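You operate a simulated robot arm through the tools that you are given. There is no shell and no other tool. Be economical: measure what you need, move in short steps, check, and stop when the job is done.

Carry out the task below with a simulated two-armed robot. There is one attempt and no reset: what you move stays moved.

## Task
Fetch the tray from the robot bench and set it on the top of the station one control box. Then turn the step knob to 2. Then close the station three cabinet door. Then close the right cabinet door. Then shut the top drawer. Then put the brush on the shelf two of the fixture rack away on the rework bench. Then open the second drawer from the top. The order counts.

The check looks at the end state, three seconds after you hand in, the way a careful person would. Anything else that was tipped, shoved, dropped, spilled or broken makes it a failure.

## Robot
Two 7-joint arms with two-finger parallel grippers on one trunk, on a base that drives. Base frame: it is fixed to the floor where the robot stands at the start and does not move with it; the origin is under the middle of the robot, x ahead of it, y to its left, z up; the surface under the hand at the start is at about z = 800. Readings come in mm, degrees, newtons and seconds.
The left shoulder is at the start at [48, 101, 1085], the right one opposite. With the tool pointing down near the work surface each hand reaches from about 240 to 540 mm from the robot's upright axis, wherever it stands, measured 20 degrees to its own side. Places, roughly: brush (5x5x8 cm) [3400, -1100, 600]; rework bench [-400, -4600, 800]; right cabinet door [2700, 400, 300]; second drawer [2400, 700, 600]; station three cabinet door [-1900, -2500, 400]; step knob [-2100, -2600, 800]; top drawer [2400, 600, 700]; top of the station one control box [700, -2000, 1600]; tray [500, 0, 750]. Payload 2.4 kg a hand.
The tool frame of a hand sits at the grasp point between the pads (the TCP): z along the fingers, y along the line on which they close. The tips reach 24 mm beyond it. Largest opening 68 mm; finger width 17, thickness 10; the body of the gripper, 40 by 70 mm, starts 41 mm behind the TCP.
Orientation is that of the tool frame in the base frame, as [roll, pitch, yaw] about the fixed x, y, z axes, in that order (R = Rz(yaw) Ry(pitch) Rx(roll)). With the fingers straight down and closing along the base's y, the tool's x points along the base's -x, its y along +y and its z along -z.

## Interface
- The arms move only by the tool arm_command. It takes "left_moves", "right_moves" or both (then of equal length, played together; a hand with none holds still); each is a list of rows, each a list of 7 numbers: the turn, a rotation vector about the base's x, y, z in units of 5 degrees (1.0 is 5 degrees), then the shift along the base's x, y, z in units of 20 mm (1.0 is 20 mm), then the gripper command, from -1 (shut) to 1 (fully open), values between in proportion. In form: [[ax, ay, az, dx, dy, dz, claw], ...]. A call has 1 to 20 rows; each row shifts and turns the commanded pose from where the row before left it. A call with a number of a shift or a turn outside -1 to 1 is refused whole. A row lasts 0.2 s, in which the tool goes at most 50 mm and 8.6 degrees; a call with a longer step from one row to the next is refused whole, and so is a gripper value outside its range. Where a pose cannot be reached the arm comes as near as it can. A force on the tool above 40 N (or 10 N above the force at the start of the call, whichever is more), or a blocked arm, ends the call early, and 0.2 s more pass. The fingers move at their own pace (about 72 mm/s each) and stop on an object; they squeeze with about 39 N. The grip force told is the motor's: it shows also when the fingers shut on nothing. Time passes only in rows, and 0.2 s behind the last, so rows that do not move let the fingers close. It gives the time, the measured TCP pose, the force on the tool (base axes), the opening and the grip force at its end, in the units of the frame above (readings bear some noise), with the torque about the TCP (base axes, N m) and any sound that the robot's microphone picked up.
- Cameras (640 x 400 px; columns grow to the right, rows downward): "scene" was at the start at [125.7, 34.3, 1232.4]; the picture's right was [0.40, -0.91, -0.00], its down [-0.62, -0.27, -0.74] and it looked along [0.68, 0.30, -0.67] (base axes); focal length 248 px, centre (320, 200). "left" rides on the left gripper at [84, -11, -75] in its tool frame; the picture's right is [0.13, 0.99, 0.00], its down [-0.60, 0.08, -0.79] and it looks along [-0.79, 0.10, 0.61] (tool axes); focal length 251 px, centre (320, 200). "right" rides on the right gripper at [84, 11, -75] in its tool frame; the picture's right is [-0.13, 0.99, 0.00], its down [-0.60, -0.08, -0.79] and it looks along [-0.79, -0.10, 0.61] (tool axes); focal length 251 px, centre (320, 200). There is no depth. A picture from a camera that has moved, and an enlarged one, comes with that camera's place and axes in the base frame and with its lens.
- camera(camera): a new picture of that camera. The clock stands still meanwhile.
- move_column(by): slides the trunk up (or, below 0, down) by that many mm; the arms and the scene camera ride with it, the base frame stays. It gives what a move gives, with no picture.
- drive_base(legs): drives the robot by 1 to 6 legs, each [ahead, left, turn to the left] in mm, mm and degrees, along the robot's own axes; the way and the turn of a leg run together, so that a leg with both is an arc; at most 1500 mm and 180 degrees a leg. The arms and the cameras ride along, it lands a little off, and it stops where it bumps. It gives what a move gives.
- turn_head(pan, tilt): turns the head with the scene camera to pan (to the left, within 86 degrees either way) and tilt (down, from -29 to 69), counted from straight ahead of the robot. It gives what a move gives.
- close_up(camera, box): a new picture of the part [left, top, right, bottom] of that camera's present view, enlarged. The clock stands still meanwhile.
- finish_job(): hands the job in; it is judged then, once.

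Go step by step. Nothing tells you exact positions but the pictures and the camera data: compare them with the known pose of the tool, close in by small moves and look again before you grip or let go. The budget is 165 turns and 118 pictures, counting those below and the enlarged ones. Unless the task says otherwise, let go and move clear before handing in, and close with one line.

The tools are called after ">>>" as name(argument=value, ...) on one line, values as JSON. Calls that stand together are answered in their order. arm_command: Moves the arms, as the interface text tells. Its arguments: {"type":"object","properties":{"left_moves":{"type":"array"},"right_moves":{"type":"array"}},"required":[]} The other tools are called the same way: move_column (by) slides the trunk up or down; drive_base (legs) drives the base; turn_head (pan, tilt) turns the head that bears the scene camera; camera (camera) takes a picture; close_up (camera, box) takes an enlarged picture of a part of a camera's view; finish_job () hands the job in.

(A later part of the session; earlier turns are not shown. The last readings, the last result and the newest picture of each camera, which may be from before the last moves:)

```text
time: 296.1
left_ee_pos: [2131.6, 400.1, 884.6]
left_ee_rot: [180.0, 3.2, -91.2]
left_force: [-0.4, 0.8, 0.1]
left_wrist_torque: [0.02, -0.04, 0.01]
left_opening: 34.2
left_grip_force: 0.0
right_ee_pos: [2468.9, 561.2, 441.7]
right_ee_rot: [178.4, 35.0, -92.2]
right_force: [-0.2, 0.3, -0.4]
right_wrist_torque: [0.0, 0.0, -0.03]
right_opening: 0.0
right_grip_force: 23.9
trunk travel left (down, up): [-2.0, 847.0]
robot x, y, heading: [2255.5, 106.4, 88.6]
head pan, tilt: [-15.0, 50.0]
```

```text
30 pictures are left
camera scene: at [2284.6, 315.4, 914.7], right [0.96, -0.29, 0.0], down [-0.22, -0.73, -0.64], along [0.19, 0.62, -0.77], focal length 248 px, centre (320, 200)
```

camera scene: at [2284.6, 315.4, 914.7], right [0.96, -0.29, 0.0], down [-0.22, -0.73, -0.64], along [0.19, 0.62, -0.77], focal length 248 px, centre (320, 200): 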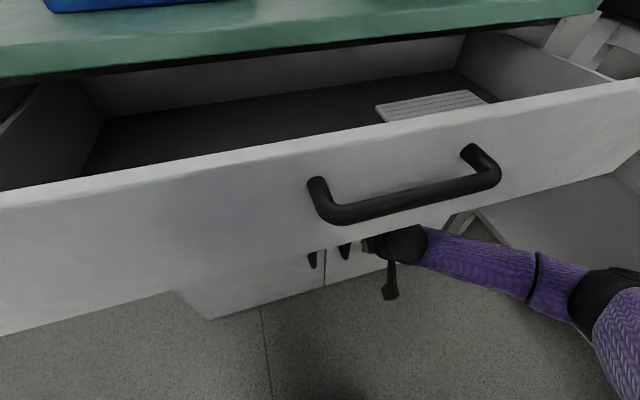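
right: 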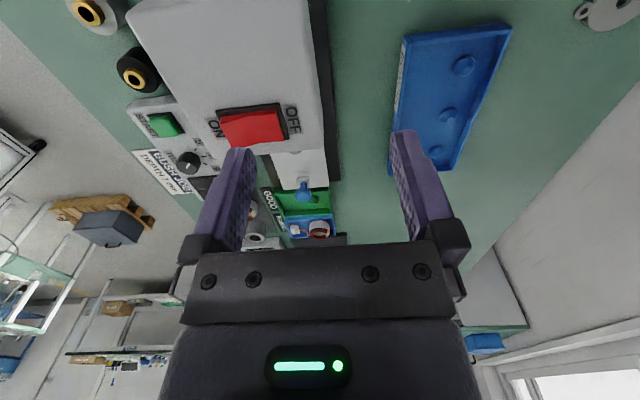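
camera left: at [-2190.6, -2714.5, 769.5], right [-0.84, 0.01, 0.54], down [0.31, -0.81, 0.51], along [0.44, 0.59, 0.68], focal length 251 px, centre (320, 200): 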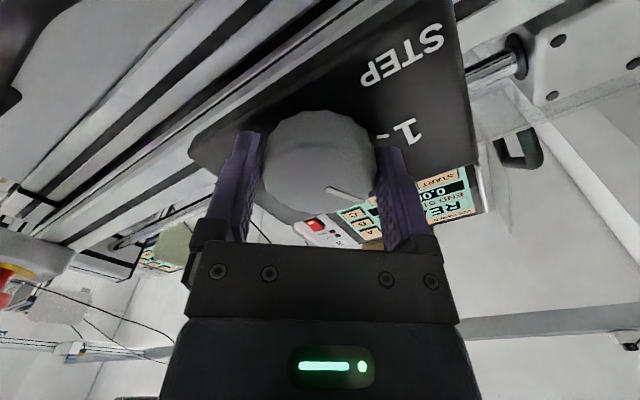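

The door looks almost shut; I press on 45 mm more to seat it, then back off to look.

>>> drive_base(legs=[[50, 0, 0]])

>>> drive_base(legs=[[-330, 0, 0]])

>>> turn_head(pan=0, tilt=35)

>>> camera(camera="scene")

```text
time: 297.0
left_ee_pos: [2133.6, 437.3, 884.7]
left_ee_rot: [180.0, 3.1, -91.5]
left_force: [0.2, -0.3, 0.2]
left_wrist_torque: [-0.01, -0.01, -0.01]
left_opening: 34.0
left_grip_force: 0.0
right_ee_pos: [2471.2, 594.1, 437.8]
right_ee_rot: [178.3, 34.0, -92.2]
right_force: [-0.3, -2.4, -0.1]
right_wrist_torque: [-0.02, -0.03, 0.04]
right_opening: 0.0
right_grip_force: 23.8
trunk travel left (down, up): [-2.0, 847.0]
robot x, y, heading: [2258.2, 141.1, 88.0]
head pan, tilt: [-15.0, 50.0]
stopped in leg 1: the force on the tool passed its limit at 107 N (the readings are from after the stop); the commanded pose is now the measured one
```

```text
time: 299.2
left_ee_pos: [2123.6, 105.8, 883.9]
left_ee_rot: [179.9, 3.2, -91.4]
left_force: [0.2, -0.2, -0.4]
left_wrist_torque: [0.0, 0.02, 0.01]
left_opening: 34.1
left_grip_force: 0.0
right_ee_pos: [2459.5, 261.6, 438.3]
right_ee_rot: [178.5, 33.9, -92.3]
right_force: [0.5, -0.4, -0.3]
right_wrist_torque: [0.0, -0.01, 0.0]
right_opening: 0.0
right_grip_force: 23.3
trunk travel left (down, up): [-2.0, 847.0]
robot x, y, heading: [2247.8, -186.2, 87.9]
head pan, tilt: [-15.0, 50.0]
```

```text
time: 300.0
left_ee_pos: [2122.4, 105.5, 884.3]
left_ee_rot: [-180.0, 3.1, -91.4]
left_force: [-0.6, -0.5, -0.1]
left_wrist_torque: [0.01, -0.04, -0.01]
left_opening: 34.1
left_grip_force: 0.1
right_ee_pos: [2460.1, 262.6, 438.6]
right_ee_rot: [178.4, 34.0, -92.3]
right_force: [0.1, 0.7, -0.2]
right_wrist_torque: [0.03, 0.03, 0.02]
right_opening: 0.2
right_grip_force: 23.9
trunk travel left (down, up): [-2.0, 847.0]
robot x, y, heading: [2244.0, -189.0, 88.2]
head pan, tilt: [0.0, 35.0]
```

```text
29 pictures are left
camera scene: at [2256.1, 36.9, 936.3], right [1.0, -0.03, 0.0], down [-0.02, -0.57, -0.82], along [0.03, 0.82, -0.57], focal length 248 px, centre (320, 200)
```

scene: 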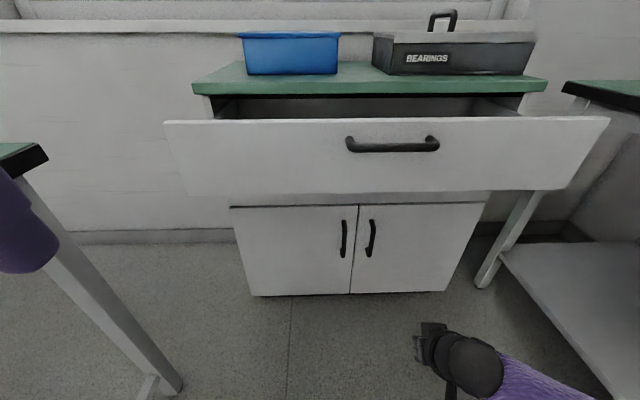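

The right door is shut. Now the top drawer: I raise the right hand to z≈720, beside its handle, and roll forward to push it in.

>>> arm_command(right_moves=[[0, 0, 0, 0.05, 0, 1, -1], [0, 0, 0, 0.05, 0, 1, -1], [0, 0, 0, 0.05, 0, 1, -1], [0, 0, 0, 0.05, 0, 1, -1], [0, 0, 0, 0.05, 0, 1, -1], [0, 0, 0, 0.05, 0, 1, -1], [0, 0, 0, 0.05, 0, 1, -1], [0, 0, 0, 0.05, 0, 1, -1], [0, 0, 0, 0.05, 0, 1, -1], [0, 0, 0, 0.05, 0, 1, -1], [0, 0, 0, 0.05, 0, 1, -1], [0, 0, 0, 0.05, 0, 1, -1], [0, 0, 0, 0.05, 0, 1, -1], [0, 0, 0, 0.05, 0, 1, -1], [0, 0, 0, 0, 0, 0, -1]])

>>> drive_base(legs=[[300, 0, 0]])

>>> camera(camera="scene")

```text
time: 303.2
left_ee_pos: [2121.7, 105.0, 884.2]
left_ee_rot: [180.0, 3.1, -91.4]
left_force: [-0.1, 0.4, 0.1]
left_wrist_torque: [-0.03, -0.02, -0.02]
left_opening: 33.9
left_grip_force: 0.0
right_ee_pos: [2474.4, 262.2, 718.1]
right_ee_rot: [178.4, 34.0, -92.3]
right_force: [0.0, -0.3, 0.6]
right_wrist_torque: [0.0, 0.0, -0.01]
right_opening: 0.0
right_grip_force: 23.9
trunk travel left (down, up): [-2.0, 847.0]
robot x, y, heading: [2251.2, -188.1, 88.3]
head pan, tilt: [0.0, 35.0]
```

```text
time: 305.2
left_ee_pos: [2131.9, 402.5, 884.1]
left_ee_rot: [-180.0, 3.1, -91.3]
left_force: [0.3, -0.3, 0.2]
left_wrist_torque: [0.0, 0.03, -0.05]
left_opening: 34.1
left_grip_force: 0.1
right_ee_pos: [2482.4, 560.6, 718.9]
right_ee_rot: [178.3, 34.1, -92.2]
right_force: [-0.6, 0.3, 0.4]
right_wrist_torque: [0.01, 0.02, 0.04]
right_opening: 0.0
right_grip_force: 23.6
trunk travel left (down, up): [-2.0, 847.0]
robot x, y, heading: [2260.0, 105.0, 88.1]
head pan, tilt: [0.0, 35.0]
```

```text
28 pictures are left
camera scene: at [2265.3, 334.1, 936.4], right [1.0, -0.03, 0.0], down [-0.02, -0.57, -0.82], along [0.03, 0.82, -0.57], focal length 248 px, centre (320, 200)
```

scene: 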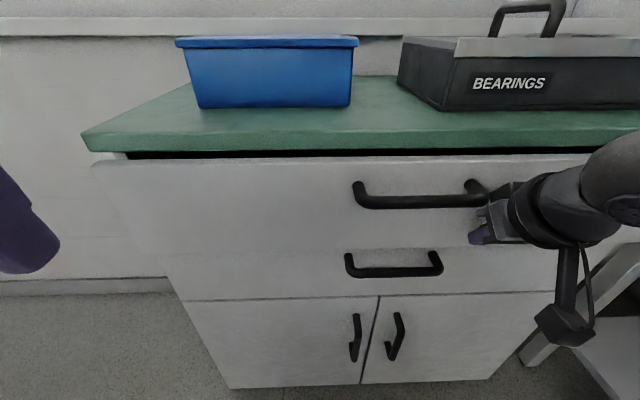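

The drawer is nearly in, and the second drawer with its handle shows below it. I press on till it stops.

>>> drive_base(legs=[[70, 0, 0]])

>>> drive_base(legs=[[-250, 0, 0]])

>>> camera(camera="scene")

```text
time: 306.1
left_ee_pos: [2134.6, 431.8, 884.4]
left_ee_rot: [179.9, 3.1, -91.5]
left_force: [0.3, 0.0, 0.5]
left_wrist_torque: [-0.01, 0.02, 0.0]
left_opening: 34.2
left_grip_force: 0.1
right_ee_pos: [2483.5, 584.0, 715.5]
right_ee_rot: [179.2, 33.0, -90.9]
right_force: [0.5, -7.3, -2.6]
right_wrist_torque: [0.45, 0.04, 0.27]
right_opening: 0.0
right_grip_force: 24.0
trunk travel left (down, up): [-2.0, 847.0]
robot x, y, heading: [2258.4, 135.6, 87.9]
head pan, tilt: [0.0, 35.0]
stopped in leg 1: the force on the tool passed its limit at 132 N (the readings are from after the stop); the commanded pose is now the measured one
```

```text
time: 307.9
left_ee_pos: [2124.9, 181.8, 884.7]
left_ee_rot: [-179.9, 3.0, -91.4]
left_force: [0.4, 0.6, 0.7]
left_wrist_torque: [0.01, 0.01, -0.02]
left_opening: 33.6
left_grip_force: 0.1
right_ee_pos: [2476.3, 335.6, 716.5]
right_ee_rot: [179.1, 33.1, -91.1]
right_force: [0.3, 0.6, 0.2]
right_wrist_torque: [-0.01, 0.01, 0.0]
right_opening: 0.2
right_grip_force: 23.3
trunk travel left (down, up): [-2.0, 847.0]
robot x, y, heading: [2249.9, -111.6, 88.1]
head pan, tilt: [0.0, 35.0]
```

```text
27 pictures are left
camera scene: at [2258.5, 112.7, 936.4], right [1.0, -0.04, 0.0], down [-0.02, -0.57, -0.82], along [0.03, 0.82, -0.57], focal length 248 px, centre (320, 200)
```

scene: 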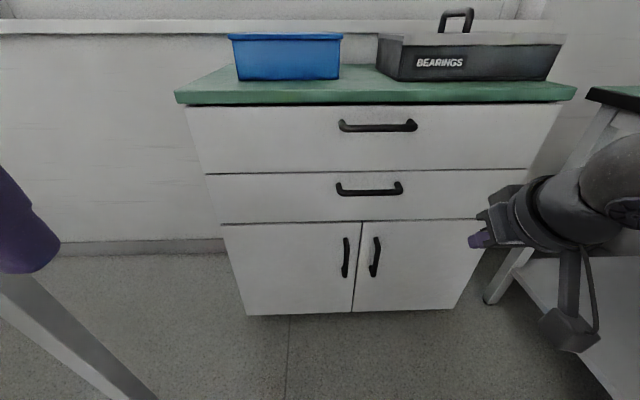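

All shut. Next the brush, on the rack's second shelf near [3320, −1056]. I back out, turn toward the rack, and tilt the right hand up to about 35° below level for a side grasp.

>>> drive_base(legs=[[-730, 0, 0], [0, 0, -88], [330, 0, 0]])

>>> arm_command(right_moves=[[0, -1, 0, 0, 0, -0.5, 1], [0, -1, 0, 0, 0, -0.5, 1], [0, -1, 0, 0, 0, -0.5, 1], [0, -1, 0, 0, 0, -0.5, 1], [0, -0.5, 0, 0, 0, -0.5, 1], [0, 0, 0, 0, 0, -0.5, 1], [0, 0, 0, 0, 0, 0, 1]])

>>> turn_head(pan=-15, tilt=20)

>>> camera(camera="scene")

```text
time: 317.4
left_ee_pos: [2842.7, -715.6, 884.2]
left_ee_rot: [180.0, 3.2, -180.0]
left_force: [-0.8, 0.2, -0.1]
left_wrist_torque: [0.03, -0.03, -0.02]
left_opening: 33.7
left_grip_force: 0.0
right_ee_pos: [3004.6, -1062.5, 716.2]
right_ee_rot: [179.1, 33.1, -179.5]
right_force: [-0.4, -0.5, 0.2]
right_wrist_torque: [-0.01, 0.01, 0.02]
right_opening: 0.1
right_grip_force: 23.6
trunk travel left (down, up): [-2.0, 847.0]
robot x, y, heading: [2551.1, -845.4, -0.4]
head pan, tilt: [0.0, 35.0]
```

```text
time: 319.0
left_ee_pos: [2843.3, -715.6, 882.9]
left_ee_rot: [180.0, 3.1, -179.9]
left_force: [-0.6, 0.7, 0.7]
left_wrist_torque: [-0.01, -0.04, 0.01]
left_opening: 34.3
left_grip_force: 0.0
right_ee_pos: [3004.6, -1061.4, 655.7]
right_ee_rot: [179.4, 55.6, -179.3]
right_force: [0.0, -1.4, -0.3]
right_wrist_torque: [0.0, 0.01, 0.0]
right_opening: 68.1
right_grip_force: 0.1
trunk travel left (down, up): [-2.0, 847.0]
robot x, y, heading: [2551.2, -844.2, -0.4]
head pan, tilt: [0.0, 35.0]
```

```text
time: 319.8
left_ee_pos: [2844.2, -716.4, 884.2]
left_ee_rot: [-180.0, 3.1, -179.9]
left_force: [-0.5, -0.6, 0.0]
left_wrist_torque: [-0.02, 0.0, -0.02]
left_opening: 33.7
left_grip_force: 0.1
right_ee_pos: [3003.8, -1061.6, 655.5]
right_ee_rot: [179.4, 55.5, -179.3]
right_force: [0.2, 0.6, 0.4]
right_wrist_torque: [0.0, 0.01, 0.0]
right_opening: 68.2
right_grip_force: 0.1
trunk travel left (down, up): [-2.0, 847.0]
robot x, y, heading: [2554.2, -849.8, -0.3]
head pan, tilt: [-15.0, 20.0]
```

```text
26 pictures are left
camera scene: at [2778.8, -873.6, 960.2], right [-0.26, -0.96, 0.0], down [-0.33, 0.09, -0.94], along [0.91, -0.25, -0.34], focal length 248 px, centre (320, 200)
```

scene: 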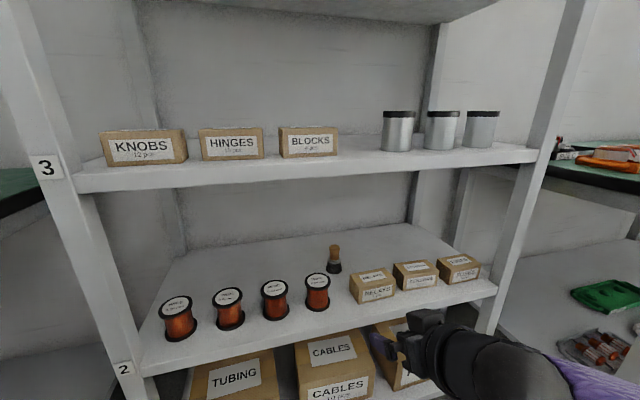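

The brush stands behind the front row at about [3301, −1054], z 557–637, reached through the gap between a spool and a box. I set the hand 45° down at z≈652, y≈−1051, extend a little, and close in.

>>> arm_command(right_moves=[[0, 1, 0, 0.8, 0.25, 0, 1], [0, 1, 0, 0.8, 0.25, 0, 1], [0, 0, 0, 0.8, 0, 0, 1], [0, 0, 0, 0.8, 0, 0, 1], [0, 0, 0, 0, 0, 0, 1]])

>>> drive_base(legs=[[110, 0, 0]])

>>> camera(camera="right")

>>> camera(camera="scene")

```text
time: 321.0
left_ee_pos: [2841.9, -714.6, 883.5]
left_ee_rot: [180.0, 3.1, -179.8]
left_force: [-0.2, -0.4, 0.3]
left_wrist_torque: [-0.01, -0.01, -0.01]
left_opening: 34.0
left_grip_force: 0.2
right_ee_pos: [3068.4, -1051.2, 656.1]
right_ee_rot: [179.3, 45.7, -179.4]
right_force: [0.2, 0.0, -0.5]
right_wrist_torque: [-0.04, 0.01, -0.01]
right_opening: 67.9
right_grip_force: 0.2
trunk travel left (down, up): [-2.0, 847.0]
robot x, y, heading: [2550.4, -847.8, -0.5]
head pan, tilt: [-15.0, 20.0]
```

```text
time: 322.2
left_ee_pos: [2953.4, -716.5, 883.4]
left_ee_rot: [-180.0, 3.1, -179.8]
left_force: [-0.2, -0.3, -0.4]
left_wrist_torque: [0.02, 0.01, -0.02]
left_opening: 34.0
left_grip_force: 0.0
right_ee_pos: [3179.4, -1054.4, 656.0]
right_ee_rot: [179.3, 45.6, -179.5]
right_force: [-0.2, 0.9, 0.0]
right_wrist_torque: [0.02, 0.01, -0.02]
right_opening: 67.8
right_grip_force: 0.1
trunk travel left (down, up): [-2.0, 847.0]
robot x, y, heading: [2664.0, -850.5, -0.4]
head pan, tilt: [-15.0, 20.0]
```

```text
25 pictures are left
camera right: at [3065.9, -1044.8, 648.4], right [0.07, 0.99, 0.1], down [-0.14, -0.09, 0.99], along [0.99, -0.09, 0.13], focal length 251 px, centre (320, 200)
```

right: 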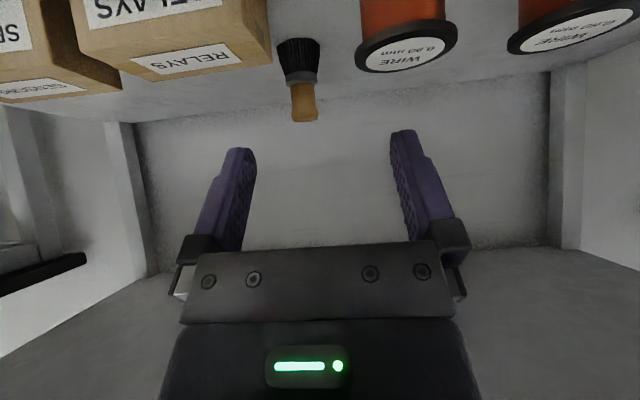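

```text
24 pictures are left
camera scene: at [2890.3, -874.5, 960.3], right [-0.27, -0.96, 0.0], down [-0.33, 0.09, -0.94], along [0.91, -0.25, -0.34], focal length 248 px, centre (320, 200)
```

scene: 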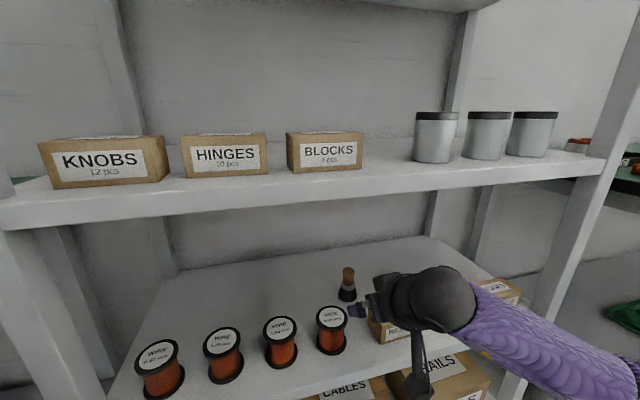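

Re-triangulating with the wrist camera puts the brush farther back: about [3372, −1079], z 498–590, with the box top at 563 and the spool top at 578. I steepen the hand to 30° from vertical, narrow the opening, set z≈598 and roll in over the front row.

>>> arm_command(right_moves=[[0, 1, 0, 0, -0.42, -0.97, 0.32], [0, 1, 0, 0, -0.42, -0.97, 0.32], [0, 1, 0, 0, -0.38, -0.97, 0.32], [0, 0, 0, 0, 0, 0, 0.32]])

>>> drive_base(legs=[[110, 0, 0]])

>>> camera(camera="right")

>>> camera(camera="scene")

```text
time: 323.2
left_ee_pos: [2955.2, -716.9, 884.1]
left_ee_rot: [-180.0, 3.1, -180.0]
left_force: [-0.3, -0.7, -0.2]
left_wrist_torque: [-0.01, -0.01, -0.02]
left_opening: 33.9
left_grip_force: 0.1
right_ee_pos: [3179.5, -1077.4, 598.5]
right_ee_rot: [179.0, 30.6, -179.5]
right_force: [-0.5, -0.5, -0.2]
right_wrist_torque: [0.02, 0.03, 0.0]
right_opening: 44.8
right_grip_force: 0.1
trunk travel left (down, up): [-2.0, 847.0]
robot x, y, heading: [2660.5, -849.0, -0.5]
head pan, tilt: [-15.0, 20.0]
```

```text
time: 324.4
left_ee_pos: [3064.5, -717.3, 883.8]
left_ee_rot: [-180.0, 3.2, -179.9]
left_force: [1.3, -0.7, -0.6]
left_wrist_torque: [0.02, -0.01, -0.02]
left_opening: 33.9
left_grip_force: 0.1
right_ee_pos: [3289.4, -1079.2, 597.0]
right_ee_rot: [179.0, 30.6, -179.5]
right_force: [0.9, 0.6, 0.0]
right_wrist_torque: [-0.01, 0.03, -0.04]
right_opening: 45.2
right_grip_force: 0.0
trunk travel left (down, up): [-2.0, 847.0]
robot x, y, heading: [2769.5, -852.1, -0.6]
head pan, tilt: [-15.0, 20.0]
```

```text
23 pictures are left
camera right: at [3176.8, -1070.5, 620.0], right [0.1, 0.99, 0.08], down [0.12, -0.09, 0.99], along [0.99, -0.09, -0.13], focal length 251 px, centre (320, 200)
```

right: 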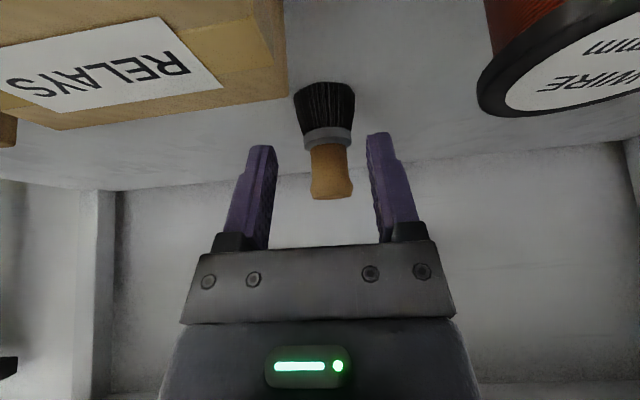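

```text
22 pictures are left
camera scene: at [2999.9, -875.5, 960.3], right [-0.27, -0.96, 0.0], down [-0.33, 0.09, -0.94], along [0.91, -0.25, -0.34], focal length 248 px, centre (320, 200)
```

scene: 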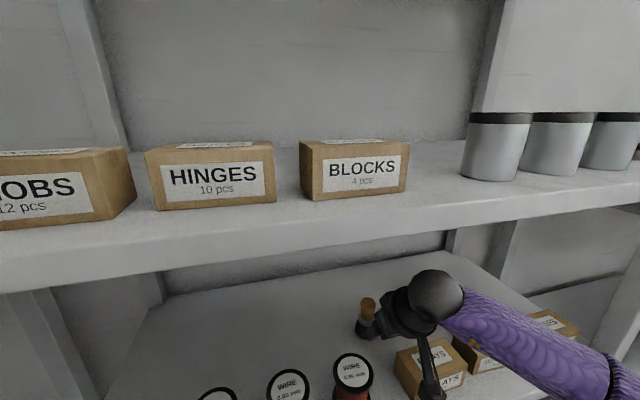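

The brush is well centred between the fingers (y≈−1078; handle about 32 mm wide). I open a bit more, roll 77 mm further, and look.

>>> arm_command(right_moves=[[0, 0, 0, 0, 0.05, 0, 0.7], [0, 0, 0, 0, 0, 0, 0.7]])

>>> drive_base(legs=[[77, 0, 0]])

>>> arm_command(right_moves=[[0, 0, 0, 0, 0, -0.5, 0.7], [0, 0, 0, 0, 0, -0.5, 0.7], [0, 0, 0, 0, 0, 0, 0.7]])

>>> camera(camera="right")

```text
time: 325.0
left_ee_pos: [3063.4, -717.1, 884.1]
left_ee_rot: [-180.0, 3.1, 180.0]
left_force: [-0.4, -0.6, 0.6]
left_wrist_torque: [0.0, 0.01, 0.0]
left_opening: 34.3
left_grip_force: 0.1
right_ee_pos: [3290.4, -1077.5, 598.9]
right_ee_rot: [179.1, 30.7, -179.6]
right_force: [0.6, 0.7, 1.0]
right_wrist_torque: [0.03, 0.02, 0.01]
right_opening: 57.7
right_grip_force: 0.1
trunk travel left (down, up): [-2.0, 847.0]
robot x, y, heading: [2771.8, -852.2, -0.3]
head pan, tilt: [-15.0, 20.0]
```

```text
time: 326.0
left_ee_pos: [3140.6, -718.6, 883.1]
left_ee_rot: [180.0, 3.2, -179.8]
left_force: [-0.3, 0.8, -1.1]
left_wrist_torque: [0.01, -0.05, 0.02]
left_opening: 34.0
left_grip_force: 0.1
right_ee_pos: [3364.7, -1078.7, 597.6]
right_ee_rot: [179.0, 30.6, -179.6]
right_force: [0.1, 0.2, -0.5]
right_wrist_torque: [0.0, 0.0, -0.03]
right_opening: 58.0
right_grip_force: 0.0
trunk travel left (down, up): [-2.0, 847.0]
robot x, y, heading: [2845.9, -849.3, -0.5]
head pan, tilt: [-15.0, 20.0]
```

```text
time: 326.8
left_ee_pos: [3140.1, -716.4, 882.6]
left_ee_rot: [-179.9, 3.1, -179.9]
left_force: [-0.6, 0.3, -0.3]
left_wrist_torque: [0.02, -0.04, -0.02]
left_opening: 33.9
left_grip_force: 0.0
right_ee_pos: [3364.4, -1078.7, 577.5]
right_ee_rot: [179.0, 30.6, -179.6]
right_force: [0.0, -0.4, 0.3]
right_wrist_torque: [-0.01, -0.03, 0.0]
right_opening: 58.1
right_grip_force: 0.0
trunk travel left (down, up): [-2.0, 847.0]
robot x, y, heading: [2851.5, -848.0, -0.6]
head pan, tilt: [-15.0, 20.0]
```

```text
21 pictures are left
camera right: at [3253.0, -1069.9, 599.3], right [0.1, 0.99, 0.08], down [0.12, -0.09, 0.99], along [0.99, -0.09, -0.13], focal length 251 px, centre (320, 200)
```

right: 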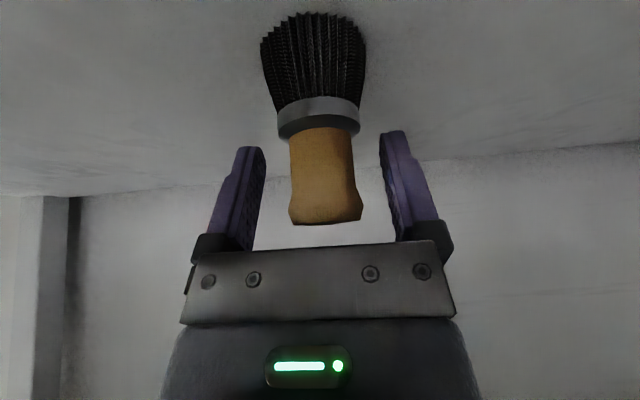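

The handle is right at the grasp point. I close, lift slightly, and check.

>>> arm_command(right_moves=[[0, 0, 0, 0, 0, 0, 0.2], [0, 0, 0, 0, 0, 0, -0.5], [0, 0, 0, 0, 0, 0, -1], [0, 0, 0, 0, 0, 0, -1], [0, 0, 0, 0, 0, 0, -1], [0, 0, 0, 0, 0, 0.6, -1], [0, 0, 0, 0, 0, 0.6, -1], [0, 0, 0, 0, 0, 0.4, -1], [0, 0, 0, 0, 0, 0, -1]])

>>> camera(camera="right")

```text
time: 328.8
left_ee_pos: [3140.5, -718.2, 884.7]
left_ee_rot: [180.0, 3.1, -179.9]
left_force: [1.2, -0.3, -0.2]
left_wrist_torque: [-0.01, 0.02, 0.0]
left_opening: 34.0
left_grip_force: 0.0
right_ee_pos: [3365.2, -1078.0, 610.6]
right_ee_rot: [179.1, 30.6, -179.6]
right_force: [0.5, 0.1, -0.6]
right_wrist_torque: [-0.04, 0.0, 0.01]
right_opening: 30.6
right_grip_force: 39.0
trunk travel left (down, up): [-2.0, 847.0]
robot x, y, heading: [2844.5, -855.4, -0.5]
head pan, tilt: [-15.0, 20.0]
```

```text
20 pictures are left
camera right: at [3253.1, -1069.9, 631.7], right [0.1, 0.99, 0.08], down [0.12, -0.09, 0.99], along [0.99, -0.09, -0.13], focal length 251 px, centre (320, 200)
```

right: 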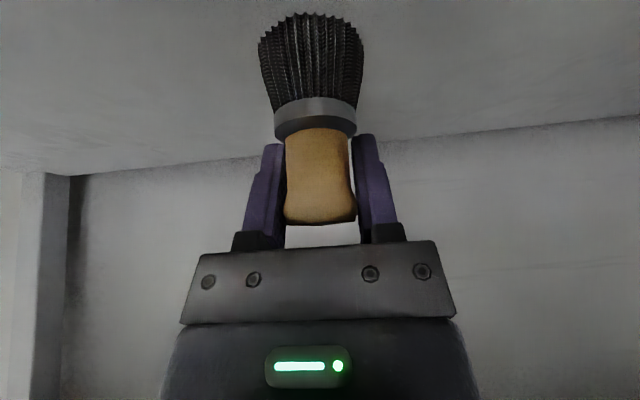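

The brush is held. To clear the front row under the upper shelf, I tilt the hand flatter (brush swings up and forward) while raising, then back straight out.

>>> arm_command(right_moves=[[0, -1, 0, -0.19, 0, 0.35, -1], [0, -1, 0, -0.19, 0, 0.35, -1], [0, -1, 0, -0.19, 0, 0.35, -1], [0, -1, 0, -0.19, 0, 0.35, -1], [0, -1, 0, -0.19, 0, 0.35, -1], [0, -1, 0, -0.19, 0, 0.35, -1], [0, -1, 0, -0.19, 0, 0.35, -1], [0, -1, 0, -0.19, 0, 0.35, -1], [0, 0, 0, 0, 0, 0, -1]])

>>> camera(camera="scene")

>>> camera(camera="right")

```text
time: 330.8
left_ee_pos: [3140.8, -717.5, 883.8]
left_ee_rot: [-180.0, 3.1, -179.9]
left_force: [-0.2, -0.1, -0.4]
left_wrist_torque: [0.0, 0.0, 0.02]
left_opening: 34.1
left_grip_force: 0.1
right_ee_pos: [3334.3, -1079.1, 665.9]
right_ee_rot: [-179.9, 70.5, -178.8]
right_force: [-0.4, -0.7, 0.7]
right_wrist_torque: [0.01, 0.01, 0.02]
right_opening: 30.6
right_grip_force: 38.7
trunk travel left (down, up): [-2.0, 847.0]
robot x, y, heading: [2845.6, -851.5, -0.8]
head pan, tilt: [-15.0, 20.0]
```

```text
19 pictures are left
camera scene: at [3076.2, -876.1, 960.3], right [-0.27, -0.96, 0.0], down [-0.33, 0.09, -0.94], along [0.91, -0.25, -0.34], focal length 248 px, centre (320, 200)
```

scene: 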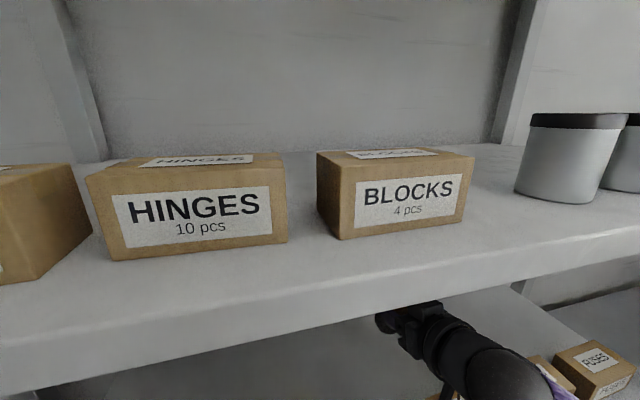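

```text
18 pictures are left
camera right: at [3234.4, -1070.4, 611.4], right [0.02, 0.99, 0.12], down [-0.55, -0.09, 0.83], along [0.84, -0.09, 0.54], focal length 251 px, centre (320, 200)
```

right: 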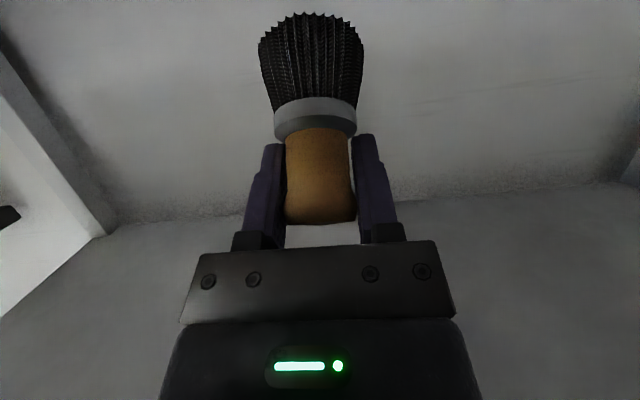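

Clear of the front row. I raise slightly, back out 340 mm, then bring the hand upright and inward for travelling.

>>> arm_command(right_moves=[[0, 0, 0, 0, 0, 0.6, -1], [0, 0, 0, 0, 0, 0, -1]])

>>> drive_base(legs=[[-420, 0, 0]])

>>> arm_command(right_moves=[[0, 1, 0, -0.3, 0.4, 0.6, -1], [0, 1, 0, -0.3, 0.4, 0.6, -1], [0, 1, 0, -0.3, 0.4, 0.6, -1], [0, 1, 0, -0.3, 0.4, 0.6, -1], [0, 1, 0, -0.3, 0.4, 0.6, -1], [0, 1, 0, -0.3, 0.4, 0.6, -1], [0, 1, 0, -0.3, 0.4, 0.6, -1], [0, 1, 0, -0.3, 0.4, 0.6, -1], [0, 0, 0, -0.3, 0.4, 0.6, -1], [0, 0, 0, -0.3, 0.4, 0.6, -1], [0, 0, 0, -0.3, 0.4, 0.6, -1], [0, 0, 0, -0.3, 0.4, 0.6, -1]])

>>> camera(camera="scene")

```text
time: 331.4
left_ee_pos: [3141.2, -717.4, 883.7]
left_ee_rot: [-180.0, 3.1, -180.0]
left_force: [-0.2, 0.5, 0.4]
left_wrist_torque: [0.0, 0.02, 0.01]
left_opening: 34.1
left_grip_force: 0.0
right_ee_pos: [3334.4, -1079.8, 677.6]
right_ee_rot: [179.9, 70.6, -179.0]
right_force: [0.5, 0.9, -0.2]
right_wrist_torque: [-0.03, 0.01, 0.03]
right_opening: 30.5
right_grip_force: 38.8
trunk travel left (down, up): [-2.0, 847.0]
robot x, y, heading: [2847.2, -854.9, -0.5]
head pan, tilt: [-15.0, 20.0]
```

```text
time: 334.0
left_ee_pos: [2719.2, -714.8, 883.9]
left_ee_rot: [-179.9, 3.2, 179.9]
left_force: [0.0, -0.1, 1.1]
left_wrist_torque: [-0.02, -0.01, 0.01]
left_opening: 34.1
left_grip_force: 0.1
right_ee_pos: [2911.5, -1077.1, 676.9]
right_ee_rot: [179.9, 70.6, -179.3]
right_force: [-0.9, -0.9, -1.2]
right_wrist_torque: [0.0, 0.0, 0.02]
right_opening: 30.5
right_grip_force: 39.1
trunk travel left (down, up): [-2.0, 847.0]
robot x, y, heading: [2424.4, -849.2, -0.6]
head pan, tilt: [-15.0, 20.0]
```

```text
time: 336.6
left_ee_pos: [2719.3, -716.0, 883.2]
left_ee_rot: [-180.0, 3.1, 179.8]
left_force: [-0.6, -0.7, 1.4]
left_wrist_torque: [0.03, 0.03, 0.0]
left_opening: 34.1
left_grip_force: 0.1
right_ee_pos: [2839.2, -979.1, 820.9]
right_ee_rot: [179.3, 30.4, -179.7]
right_force: [-0.3, -0.2, -0.3]
right_wrist_torque: [0.01, -0.01, -0.02]
right_opening: 30.1
right_grip_force: 39.2
trunk travel left (down, up): [-2.0, 847.0]
robot x, y, heading: [2424.4, -845.3, -1.0]
head pan, tilt: [-15.0, 20.0]
```

```text
17 pictures are left
camera scene: at [2653.7, -872.9, 960.2], right [-0.27, -0.96, 0.0], down [-0.33, 0.09, -0.94], along [0.9, -0.25, -0.34], focal length 248 px, centre (320, 200)
```

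scene: 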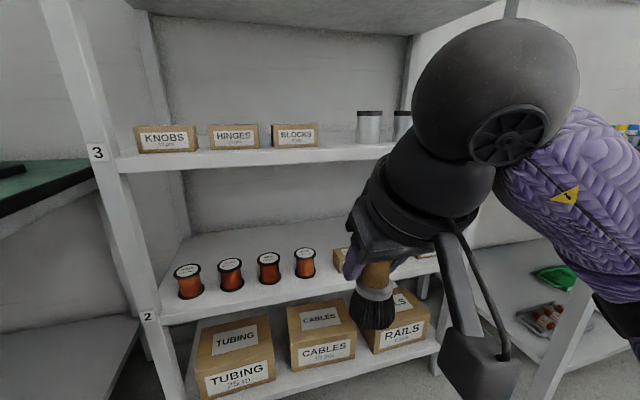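

Brush in hand, rack undisturbed. I raise the trunk, turn to face the aisle side, and drive to the aisle mouth.

>>> move_column(by=400)

>>> move_column(by=400)

>>> drive_base(legs=[[0, 0, -89], [0, -1270, 0], [0, -1270, 0]])

>>> turn_head(pan=0, tilt=35)

>>> camera(camera="scene")

```text
time: 340.4
left_ee_pos: [2718.7, -714.1, 1283.3]
left_ee_rot: [180.0, 3.1, 179.8]
left_force: [-0.4, 0.6, -0.4]
left_wrist_torque: [0.02, 0.01, 0.01]
left_opening: 33.9
left_grip_force: 0.0
right_ee_pos: [2840.0, -981.3, 1222.7]
right_ee_rot: [179.2, 30.5, -179.7]
right_force: [0.8, 0.2, -0.4]
right_wrist_torque: [0.0, -0.01, -0.03]
right_opening: 30.0
right_grip_force: 38.9
trunk travel left (down, up): [-402.0, 447.0]
robot x, y, heading: [2424.3, -847.5, -0.9]
head pan, tilt: [-15.0, 20.0]
```

```text
time: 344.3
left_ee_pos: [2718.6, -715.2, 1683.0]
left_ee_rot: [180.0, 3.1, 179.8]
left_force: [0.5, 0.0, 0.7]
left_wrist_torque: [0.0, 0.0, 0.02]
left_opening: 34.1
left_grip_force: 0.1
right_ee_pos: [2839.6, -981.4, 1622.5]
right_ee_rot: [179.4, 30.6, -179.8]
right_force: [0.6, 0.4, -0.1]
right_wrist_torque: [0.01, 0.03, 0.03]
right_opening: 30.4
right_grip_force: 39.0
trunk travel left (down, up): [-802.0, 47.0]
robot x, y, heading: [2425.3, -844.7, -0.8]
head pan, tilt: [-15.0, 20.0]
```

```text
time: 360.4
left_ee_pos: [26.0, -1141.0, 1682.1]
left_ee_rot: [-180.0, 3.1, 90.6]
left_force: [-0.5, -0.8, 0.1]
left_wrist_torque: [-0.03, -0.01, 0.0]
left_opening: 34.0
left_grip_force: 0.0
right_ee_pos: [-238.5, -1266.2, 1622.8]
right_ee_rot: [179.3, 30.6, 91.1]
right_force: [0.3, 0.4, -0.3]
right_wrist_torque: [-0.03, -0.03, 0.0]
right_opening: 30.2
right_grip_force: 38.7
trunk travel left (down, up): [-802.0, 47.0]
robot x, y, heading: [-109.9, -849.0, -89.9]
head pan, tilt: [-15.0, 20.0]
```

```text
time: 361.2
left_ee_pos: [25.4, -1142.6, 1684.0]
left_ee_rot: [180.0, 3.1, 90.6]
left_force: [-0.5, 0.5, 0.0]
left_wrist_torque: [-0.03, 0.01, -0.01]
left_opening: 34.1
left_grip_force: 0.0
right_ee_pos: [-238.6, -1264.6, 1622.3]
right_ee_rot: [179.3, 30.6, 91.0]
right_force: [0.5, 0.2, -0.3]
right_wrist_torque: [-0.03, 0.0, 0.03]
right_opening: 30.0
right_grip_force: 39.0
trunk travel left (down, up): [-802.0, 47.0]
robot x, y, heading: [-105.9, -848.3, -89.8]
head pan, tilt: [0.0, 35.0]
```

```text
16 pictures are left
camera scene: at [-109.1, -948.1, 1747.2], right [-1.0, 0.0, 0.0], down [0.0, 0.57, -0.82], along [0.0, -0.82, -0.57], focal length 248 px, centre (320, 200)
```

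scene: 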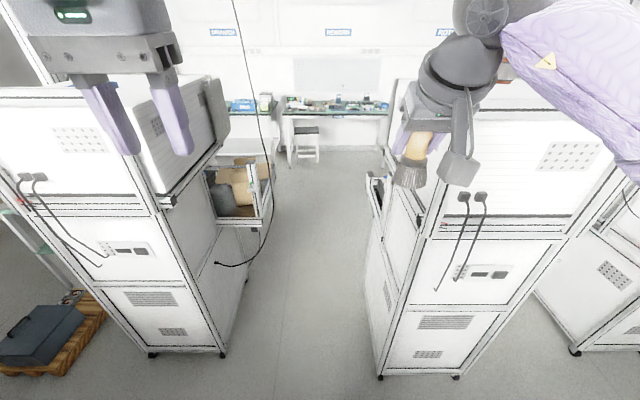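

The way is as before. I drive through the aisle and stop before the rework bench to look.

>>> drive_base(legs=[[1300, 0, 0], [1300, 0, 0]])

>>> move_column(by=-300)

>>> camera(camera="scene")

```text
time: 373.9
left_ee_pos: [-0.4, -3757.4, 1683.9]
left_ee_rot: [180.0, 3.1, 89.7]
left_force: [0.2, -0.7, -0.3]
left_wrist_torque: [-0.01, -0.05, -0.01]
left_opening: 34.0
left_grip_force: 0.1
right_ee_pos: [-267.8, -3876.0, 1622.3]
right_ee_rot: [179.2, 30.5, 90.4]
right_force: [-0.3, -0.2, -0.4]
right_wrist_torque: [-0.01, -0.01, 0.01]
right_opening: 29.9
right_grip_force: 38.3
trunk travel left (down, up): [-802.0, 47.0]
robot x, y, heading: [-135.3, -3462.1, -90.6]
head pan, tilt: [0.0, 35.0]
```

```text
time: 376.9
left_ee_pos: [-1.6, -3755.2, 1383.3]
left_ee_rot: [180.0, 3.1, 89.9]
left_force: [-0.8, 0.0, -0.4]
left_wrist_torque: [0.02, 0.03, -0.01]
left_opening: 34.1
left_grip_force: 0.0
right_ee_pos: [-267.5, -3876.0, 1321.0]
right_ee_rot: [179.3, 30.5, 90.2]
right_force: [0.7, -0.7, -0.4]
right_wrist_torque: [0.02, 0.01, -0.02]
right_opening: 30.2
right_grip_force: 38.6
trunk travel left (down, up): [-502.0, 347.0]
robot x, y, heading: [-130.6, -3461.2, -90.6]
head pan, tilt: [0.0, 35.0]
```

```text
15 pictures are left
camera scene: at [-133.6, -3569.3, 1446.9], right [-1.0, 0.01, 0.0], down [0.01, 0.57, -0.82], along [-0.01, -0.82, -0.57], focal length 248 px, centre (320, 200)
```

scene: 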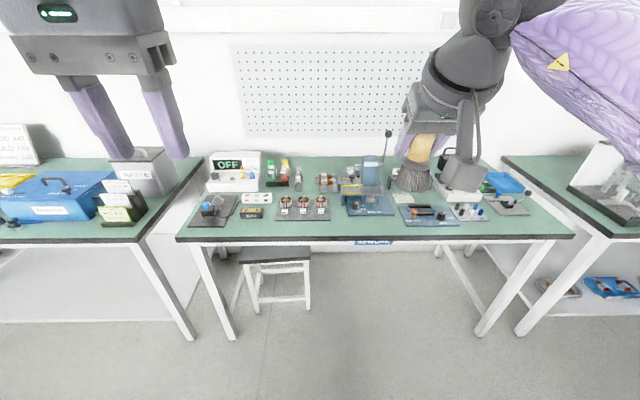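

The rework bench is straight ahead, fairly full. I enlarge it to choose a free spot.

>>> close_up(camera="scene", box=[260, 140, 580, 250])

```text
2.00 times, centred on (420, 195) of scene
camera zoom: at [-133.6, -3569.3, 1446.9], right [-1.0, 0.01, 0.0], down [0.01, 0.57, -0.82], along [-0.01, -0.82, -0.57], focal length 497 px, centre (120, 210)
```

zoom: 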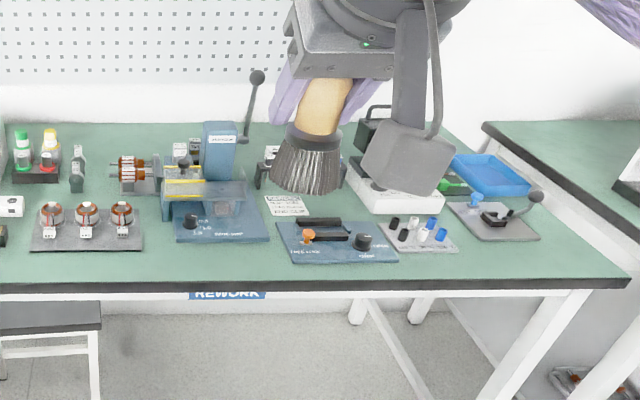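

There is a free patch at the front right of the bench, around [−950, −4322]. I drive there, lower to just above the top, and check.

>>> drive_base(legs=[[0, -680, 0], [445, 0, 0]])

>>> move_column(by=-390)

>>> turn_head(pan=-20, tilt=45)

>>> camera(camera="scene")

>>> camera(camera="right")

```text
time: 383.0
left_ee_pos: [-692.4, -4197.8, 1383.3]
left_ee_rot: [179.9, 3.1, 90.0]
left_force: [-0.6, -0.3, -0.3]
left_wrist_torque: [0.0, 0.02, 0.0]
left_opening: 33.9
left_grip_force: 0.0
right_ee_pos: [-957.4, -4319.6, 1323.1]
right_ee_rot: [179.3, 30.5, 90.5]
right_force: [-0.4, -0.6, -0.7]
right_wrist_torque: [0.02, -0.01, 0.01]
right_opening: 29.9
right_grip_force: 39.0
trunk travel left (down, up): [-502.0, 347.0]
robot x, y, heading: [-823.5, -3901.6, -90.2]
head pan, tilt: [0.0, 35.0]
```

```text
time: 386.8
left_ee_pos: [-689.9, -4197.7, 994.3]
left_ee_rot: [-180.0, 3.1, 90.1]
left_force: [-0.6, -0.3, -0.2]
left_wrist_torque: [0.01, 0.02, 0.02]
left_opening: 34.0
left_grip_force: 0.1
right_ee_pos: [-957.2, -4319.3, 931.9]
right_ee_rot: [179.3, 30.6, 90.5]
right_force: [0.0, 0.3, -0.8]
right_wrist_torque: [-0.03, -0.01, 0.01]
right_opening: 30.4
right_grip_force: 39.0
trunk travel left (down, up): [-112.0, 737.0]
robot x, y, heading: [-824.2, -3905.8, -90.3]
head pan, tilt: [0.0, 35.0]
```

```text
time: 387.6
left_ee_pos: [-692.0, -4197.7, 993.8]
left_ee_rot: [179.9, 3.0, 89.9]
left_force: [0.1, 0.1, 0.1]
left_wrist_torque: [-0.01, 0.03, 0.0]
left_opening: 34.3
left_grip_force: 0.1
right_ee_pos: [-957.8, -4319.0, 931.5]
right_ee_rot: [179.4, 30.5, 90.5]
right_force: [-0.2, 0.3, -0.4]
right_wrist_torque: [0.01, -0.05, 0.0]
right_opening: 29.9
right_grip_force: 38.4
trunk travel left (down, up): [-112.0, 737.0]
robot x, y, heading: [-824.3, -3902.3, -90.4]
head pan, tilt: [-20.0, 45.0]
```

```text
13 pictures are left
camera scene: at [-853.6, -4079.0, 1036.6], right [-0.94, 0.35, 0.0], down [0.25, 0.66, -0.71], along [-0.25, -0.66, -0.71], focal length 248 px, centre (320, 200)
```

scene: 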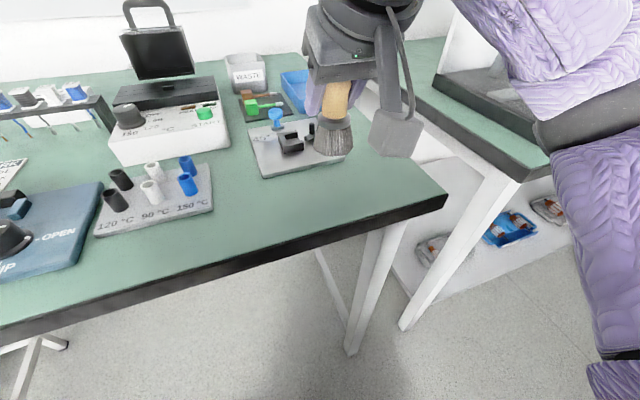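

```text
12 pictures are left
camera right: at [-950.0, -4209.2, 954.0], right [0.99, -0.1, 0.08], down [-0.09, -0.12, 0.99], along [-0.09, -0.99, -0.13], focal length 251 px, centre (320, 200)
```

right: 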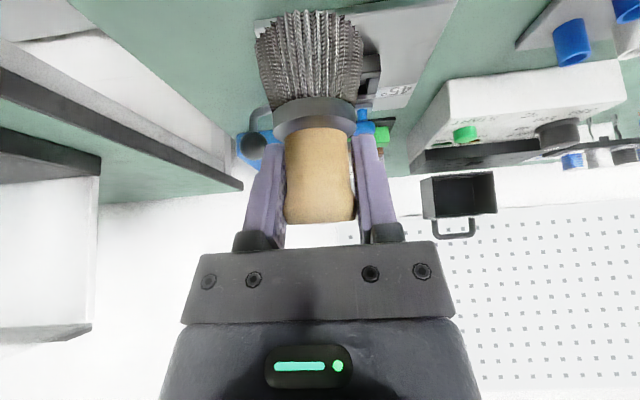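

The brush hangs above a clear patch of the bench, well within its edges. I lower it in steps to contact.

>>> arm_command(right_moves=[[0, 0, 0, 0, 0, -0.6, -1], [0, 0, 0, 0, 0, -0.6, -1], [0, 0, 0, 0, 0, -0.6, -1], [0, 0, 0, 0, 0, -0.3, -1], [0, 0, 0, 0, 0, 0, -1]])

>>> arm_command(right_moves=[[0, 0, 0, 0, 0, -0.15, -1], [0, 0, 0, 0, 0, -0.15, -1], [0, 0, 0, 0, 0, -0.15, -1], [0, 0, 0, 0, 0, 0, -1]])

>>> camera(camera="scene")

```text
time: 388.8
left_ee_pos: [-691.8, -4196.6, 994.0]
left_ee_rot: [-180.0, 3.1, 90.1]
left_force: [0.1, 0.0, 0.3]
left_wrist_torque: [0.01, -0.01, 0.01]
left_opening: 34.1
left_grip_force: 0.0
right_ee_pos: [-958.1, -4319.9, 890.6]
right_ee_rot: [179.2, 30.5, 90.4]
right_force: [0.0, -0.5, -0.8]
right_wrist_torque: [-0.01, 0.01, 0.01]
right_opening: 29.9
right_grip_force: 38.8
trunk travel left (down, up): [-112.0, 737.0]
robot x, y, heading: [-821.0, -3904.3, -90.3]
head pan, tilt: [-20.0, 45.0]
```

```text
time: 389.8
left_ee_pos: [-693.5, -4198.0, 993.7]
left_ee_rot: [180.0, 3.1, 90.0]
left_force: [-0.5, -0.7, 0.1]
left_wrist_torque: [0.03, -0.01, -0.01]
left_opening: 34.1
left_grip_force: 0.0
right_ee_pos: [-958.0, -4318.2, 880.2]
right_ee_rot: [179.3, 30.6, 90.5]
right_force: [0.0, 0.1, -1.0]
right_wrist_torque: [-0.01, 0.03, -0.01]
right_opening: 29.8
right_grip_force: 39.1
trunk travel left (down, up): [-112.0, 737.0]
robot x, y, heading: [-824.6, -3902.7, -90.4]
head pan, tilt: [-20.0, 45.0]
```

```text
11 pictures are left
camera scene: at [-853.6, -4079.0, 1036.5], right [-0.94, 0.35, 0.0], down [0.25, 0.66, -0.71], along [-0.25, -0.66, -0.71], focal length 248 px, centre (320, 200)
```

scene: 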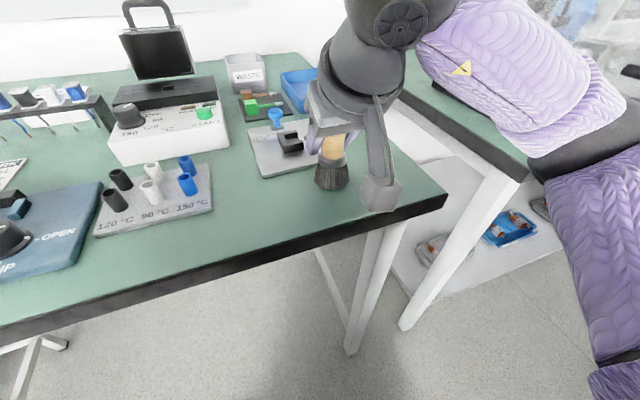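

Nearly touching. I continue in 2–3 mm steps.

>>> arm_command(right_moves=[[0, 0, 0, 0, 0, -0.12, -1], [0, 0, 0, 0, 0, -0.12, -1], [0, 0, 0, 0, 0, 0, -1]])

>>> close_up(camera="scene", box=[260, 110, 420, 230])

```text
time: 390.6
left_ee_pos: [-691.7, -4196.4, 994.5]
left_ee_rot: [-180.0, 3.1, 90.0]
left_force: [-0.7, 0.6, 1.3]
left_wrist_torque: [-0.01, -0.02, -0.02]
left_opening: 34.0
left_grip_force: 0.1
right_ee_pos: [-957.2, -4318.7, 878.2]
right_ee_rot: [179.2, 30.9, 90.5]
right_force: [-3.0, -4.3, 22.2]
right_wrist_torque: [-0.55, 0.22, 0.01]
right_opening: 30.3
right_grip_force: 39.1
trunk travel left (down, up): [-112.0, 737.0]
robot x, y, heading: [-824.8, -3899.5, -90.5]
head pan, tilt: [-20.0, 45.0]
```

```text
3.33 times, centred on (340, 170) of scene
camera zoom: at [-853.5, -4078.1, 1037.0], right [-0.94, 0.35, 0.0], down [0.25, 0.66, -0.71], along [-0.25, -0.66, -0.71], focal length 828 px, centre (253, 300)
```

zoom: 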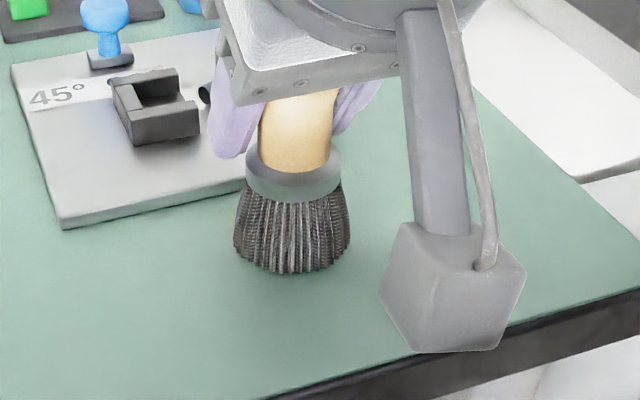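

Down on the bench. I ease off, open, and withdraw along the fingers' line.

>>> arm_command(right_moves=[[0, 0, 0, 0, 0, 0.08, -1], [0, 0, 0, 0, 0, 0, -0.2], [0, 0, 0, 0, 0, 0, 0.5], [0, 0, 0, 0, 0, 0, 0.8], [0, 0, 0, 0, 0, 0, 0.8], [0, 0, 0, 0, 0.2, 0.5, 0.8], [0, 0, 0, 0, 0.3, 0.8, 0.8], [0, 0, 0, 0, 0.3, 0.9, 0.8], [0, 0, 0, 0, 0.3, 0.9, 0.8], [0, 0, 0, 0, 0.3, 0.9, 0.8], [0, 0, 0, 0, 0.3, 0.9, 0.8], [0, 0, 0, 0, 0.3, 0.9, 0.8], [0, 0, 0, 0, 0, 0, 0.8]])

>>> camera(camera="scene")

```text
time: 393.4
left_ee_pos: [-691.9, -4197.6, 994.1]
left_ee_rot: [-180.0, 3.0, 90.0]
left_force: [0.3, -0.6, 0.2]
left_wrist_torque: [0.0, 0.05, 0.0]
left_opening: 34.2
left_grip_force: 0.0
right_ee_pos: [-958.7, -4279.5, 995.1]
right_ee_rot: [179.3, 30.6, 90.6]
right_force: [-0.5, 0.1, -0.3]
right_wrist_torque: [-0.01, 0.0, -0.05]
right_opening: 61.2
right_grip_force: 0.0
trunk travel left (down, up): [-112.0, 737.0]
robot x, y, heading: [-827.9, -3904.3, -90.6]
head pan, tilt: [-20.0, 45.0]
```

```text
9 pictures are left
camera scene: at [-853.6, -4078.9, 1036.6], right [-0.94, 0.35, 0.0], down [0.25, 0.66, -0.71], along [-0.25, -0.66, -0.71], focal length 248 px, centre (320, 200)
```

scene: 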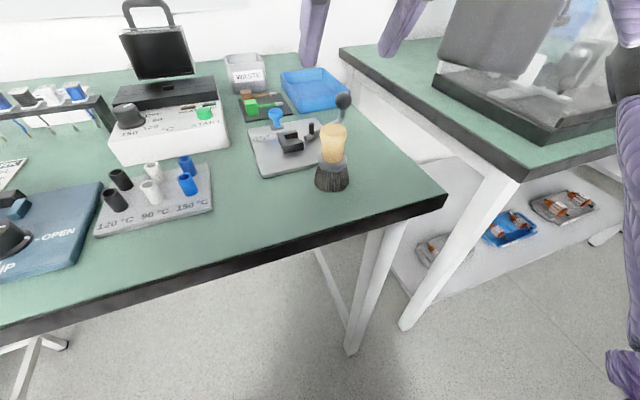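

The brush stands upright and free on the rework bench. Now back to the cabinet for the last step. I back off, raise the trunk, and drive through the aisle again.

>>> drive_base(legs=[[-450, 0, 0], [0, 712, 0], [0, 0, 180]])

>>> move_column(by=400)

>>> move_column(by=335)

```text
time: 407.0
left_ee_pos: [-249.6, -3165.2, 992.7]
left_ee_rot: [-180.0, 3.1, -88.4]
left_force: [0.9, 0.7, -0.6]
left_wrist_torque: [-0.02, -0.02, -0.04]
left_opening: 34.3
left_grip_force: 0.1
right_ee_pos: [13.8, -3074.3, 993.9]
right_ee_rot: [179.3, 30.6, -87.8]
right_force: [-0.2, 0.1, -0.9]
right_wrist_torque: [-0.01, 0.0, 0.0]
right_opening: 61.1
right_grip_force: 0.0
trunk travel left (down, up): [-112.0, 737.0]
robot x, y, heading: [-110.3, -3456.9, 91.0]
head pan, tilt: [-20.0, 45.0]
```

```text
time: 410.9
left_ee_pos: [-249.8, -3165.0, 1393.4]
left_ee_rot: [-180.0, 3.1, -88.3]
left_force: [0.1, -0.4, -0.5]
left_wrist_torque: [0.02, 0.0, 0.02]
left_opening: 34.2
left_grip_force: 0.0
right_ee_pos: [14.4, -3076.2, 1394.0]
right_ee_rot: [179.3, 30.4, -87.8]
right_force: [-0.3, 0.2, -0.1]
right_wrist_torque: [0.01, -0.04, 0.01]
right_opening: 61.1
right_grip_force: 0.1
trunk travel left (down, up): [-512.0, 337.0]
robot x, y, heading: [-109.0, -3452.3, 91.3]
head pan, tilt: [-20.0, 45.0]
```

```text
time: 414.1
left_ee_pos: [-249.7, -3164.9, 1729.9]
left_ee_rot: [180.0, 3.1, -88.4]
left_force: [-0.6, -0.3, -0.9]
left_wrist_torque: [-0.01, 0.0, -0.02]
left_opening: 33.8
left_grip_force: 0.1
right_ee_pos: [14.5, -3075.5, 1729.0]
right_ee_rot: [179.3, 30.5, -87.8]
right_force: [0.0, 0.1, 0.1]
right_wrist_torque: [0.02, 0.04, 0.0]
right_opening: 61.1
right_grip_force: 0.0
trunk travel left (down, up): [-847.0, 2.0]
robot x, y, heading: [-107.4, -3458.4, 91.0]
head pan, tilt: [-20.0, 45.0]
```

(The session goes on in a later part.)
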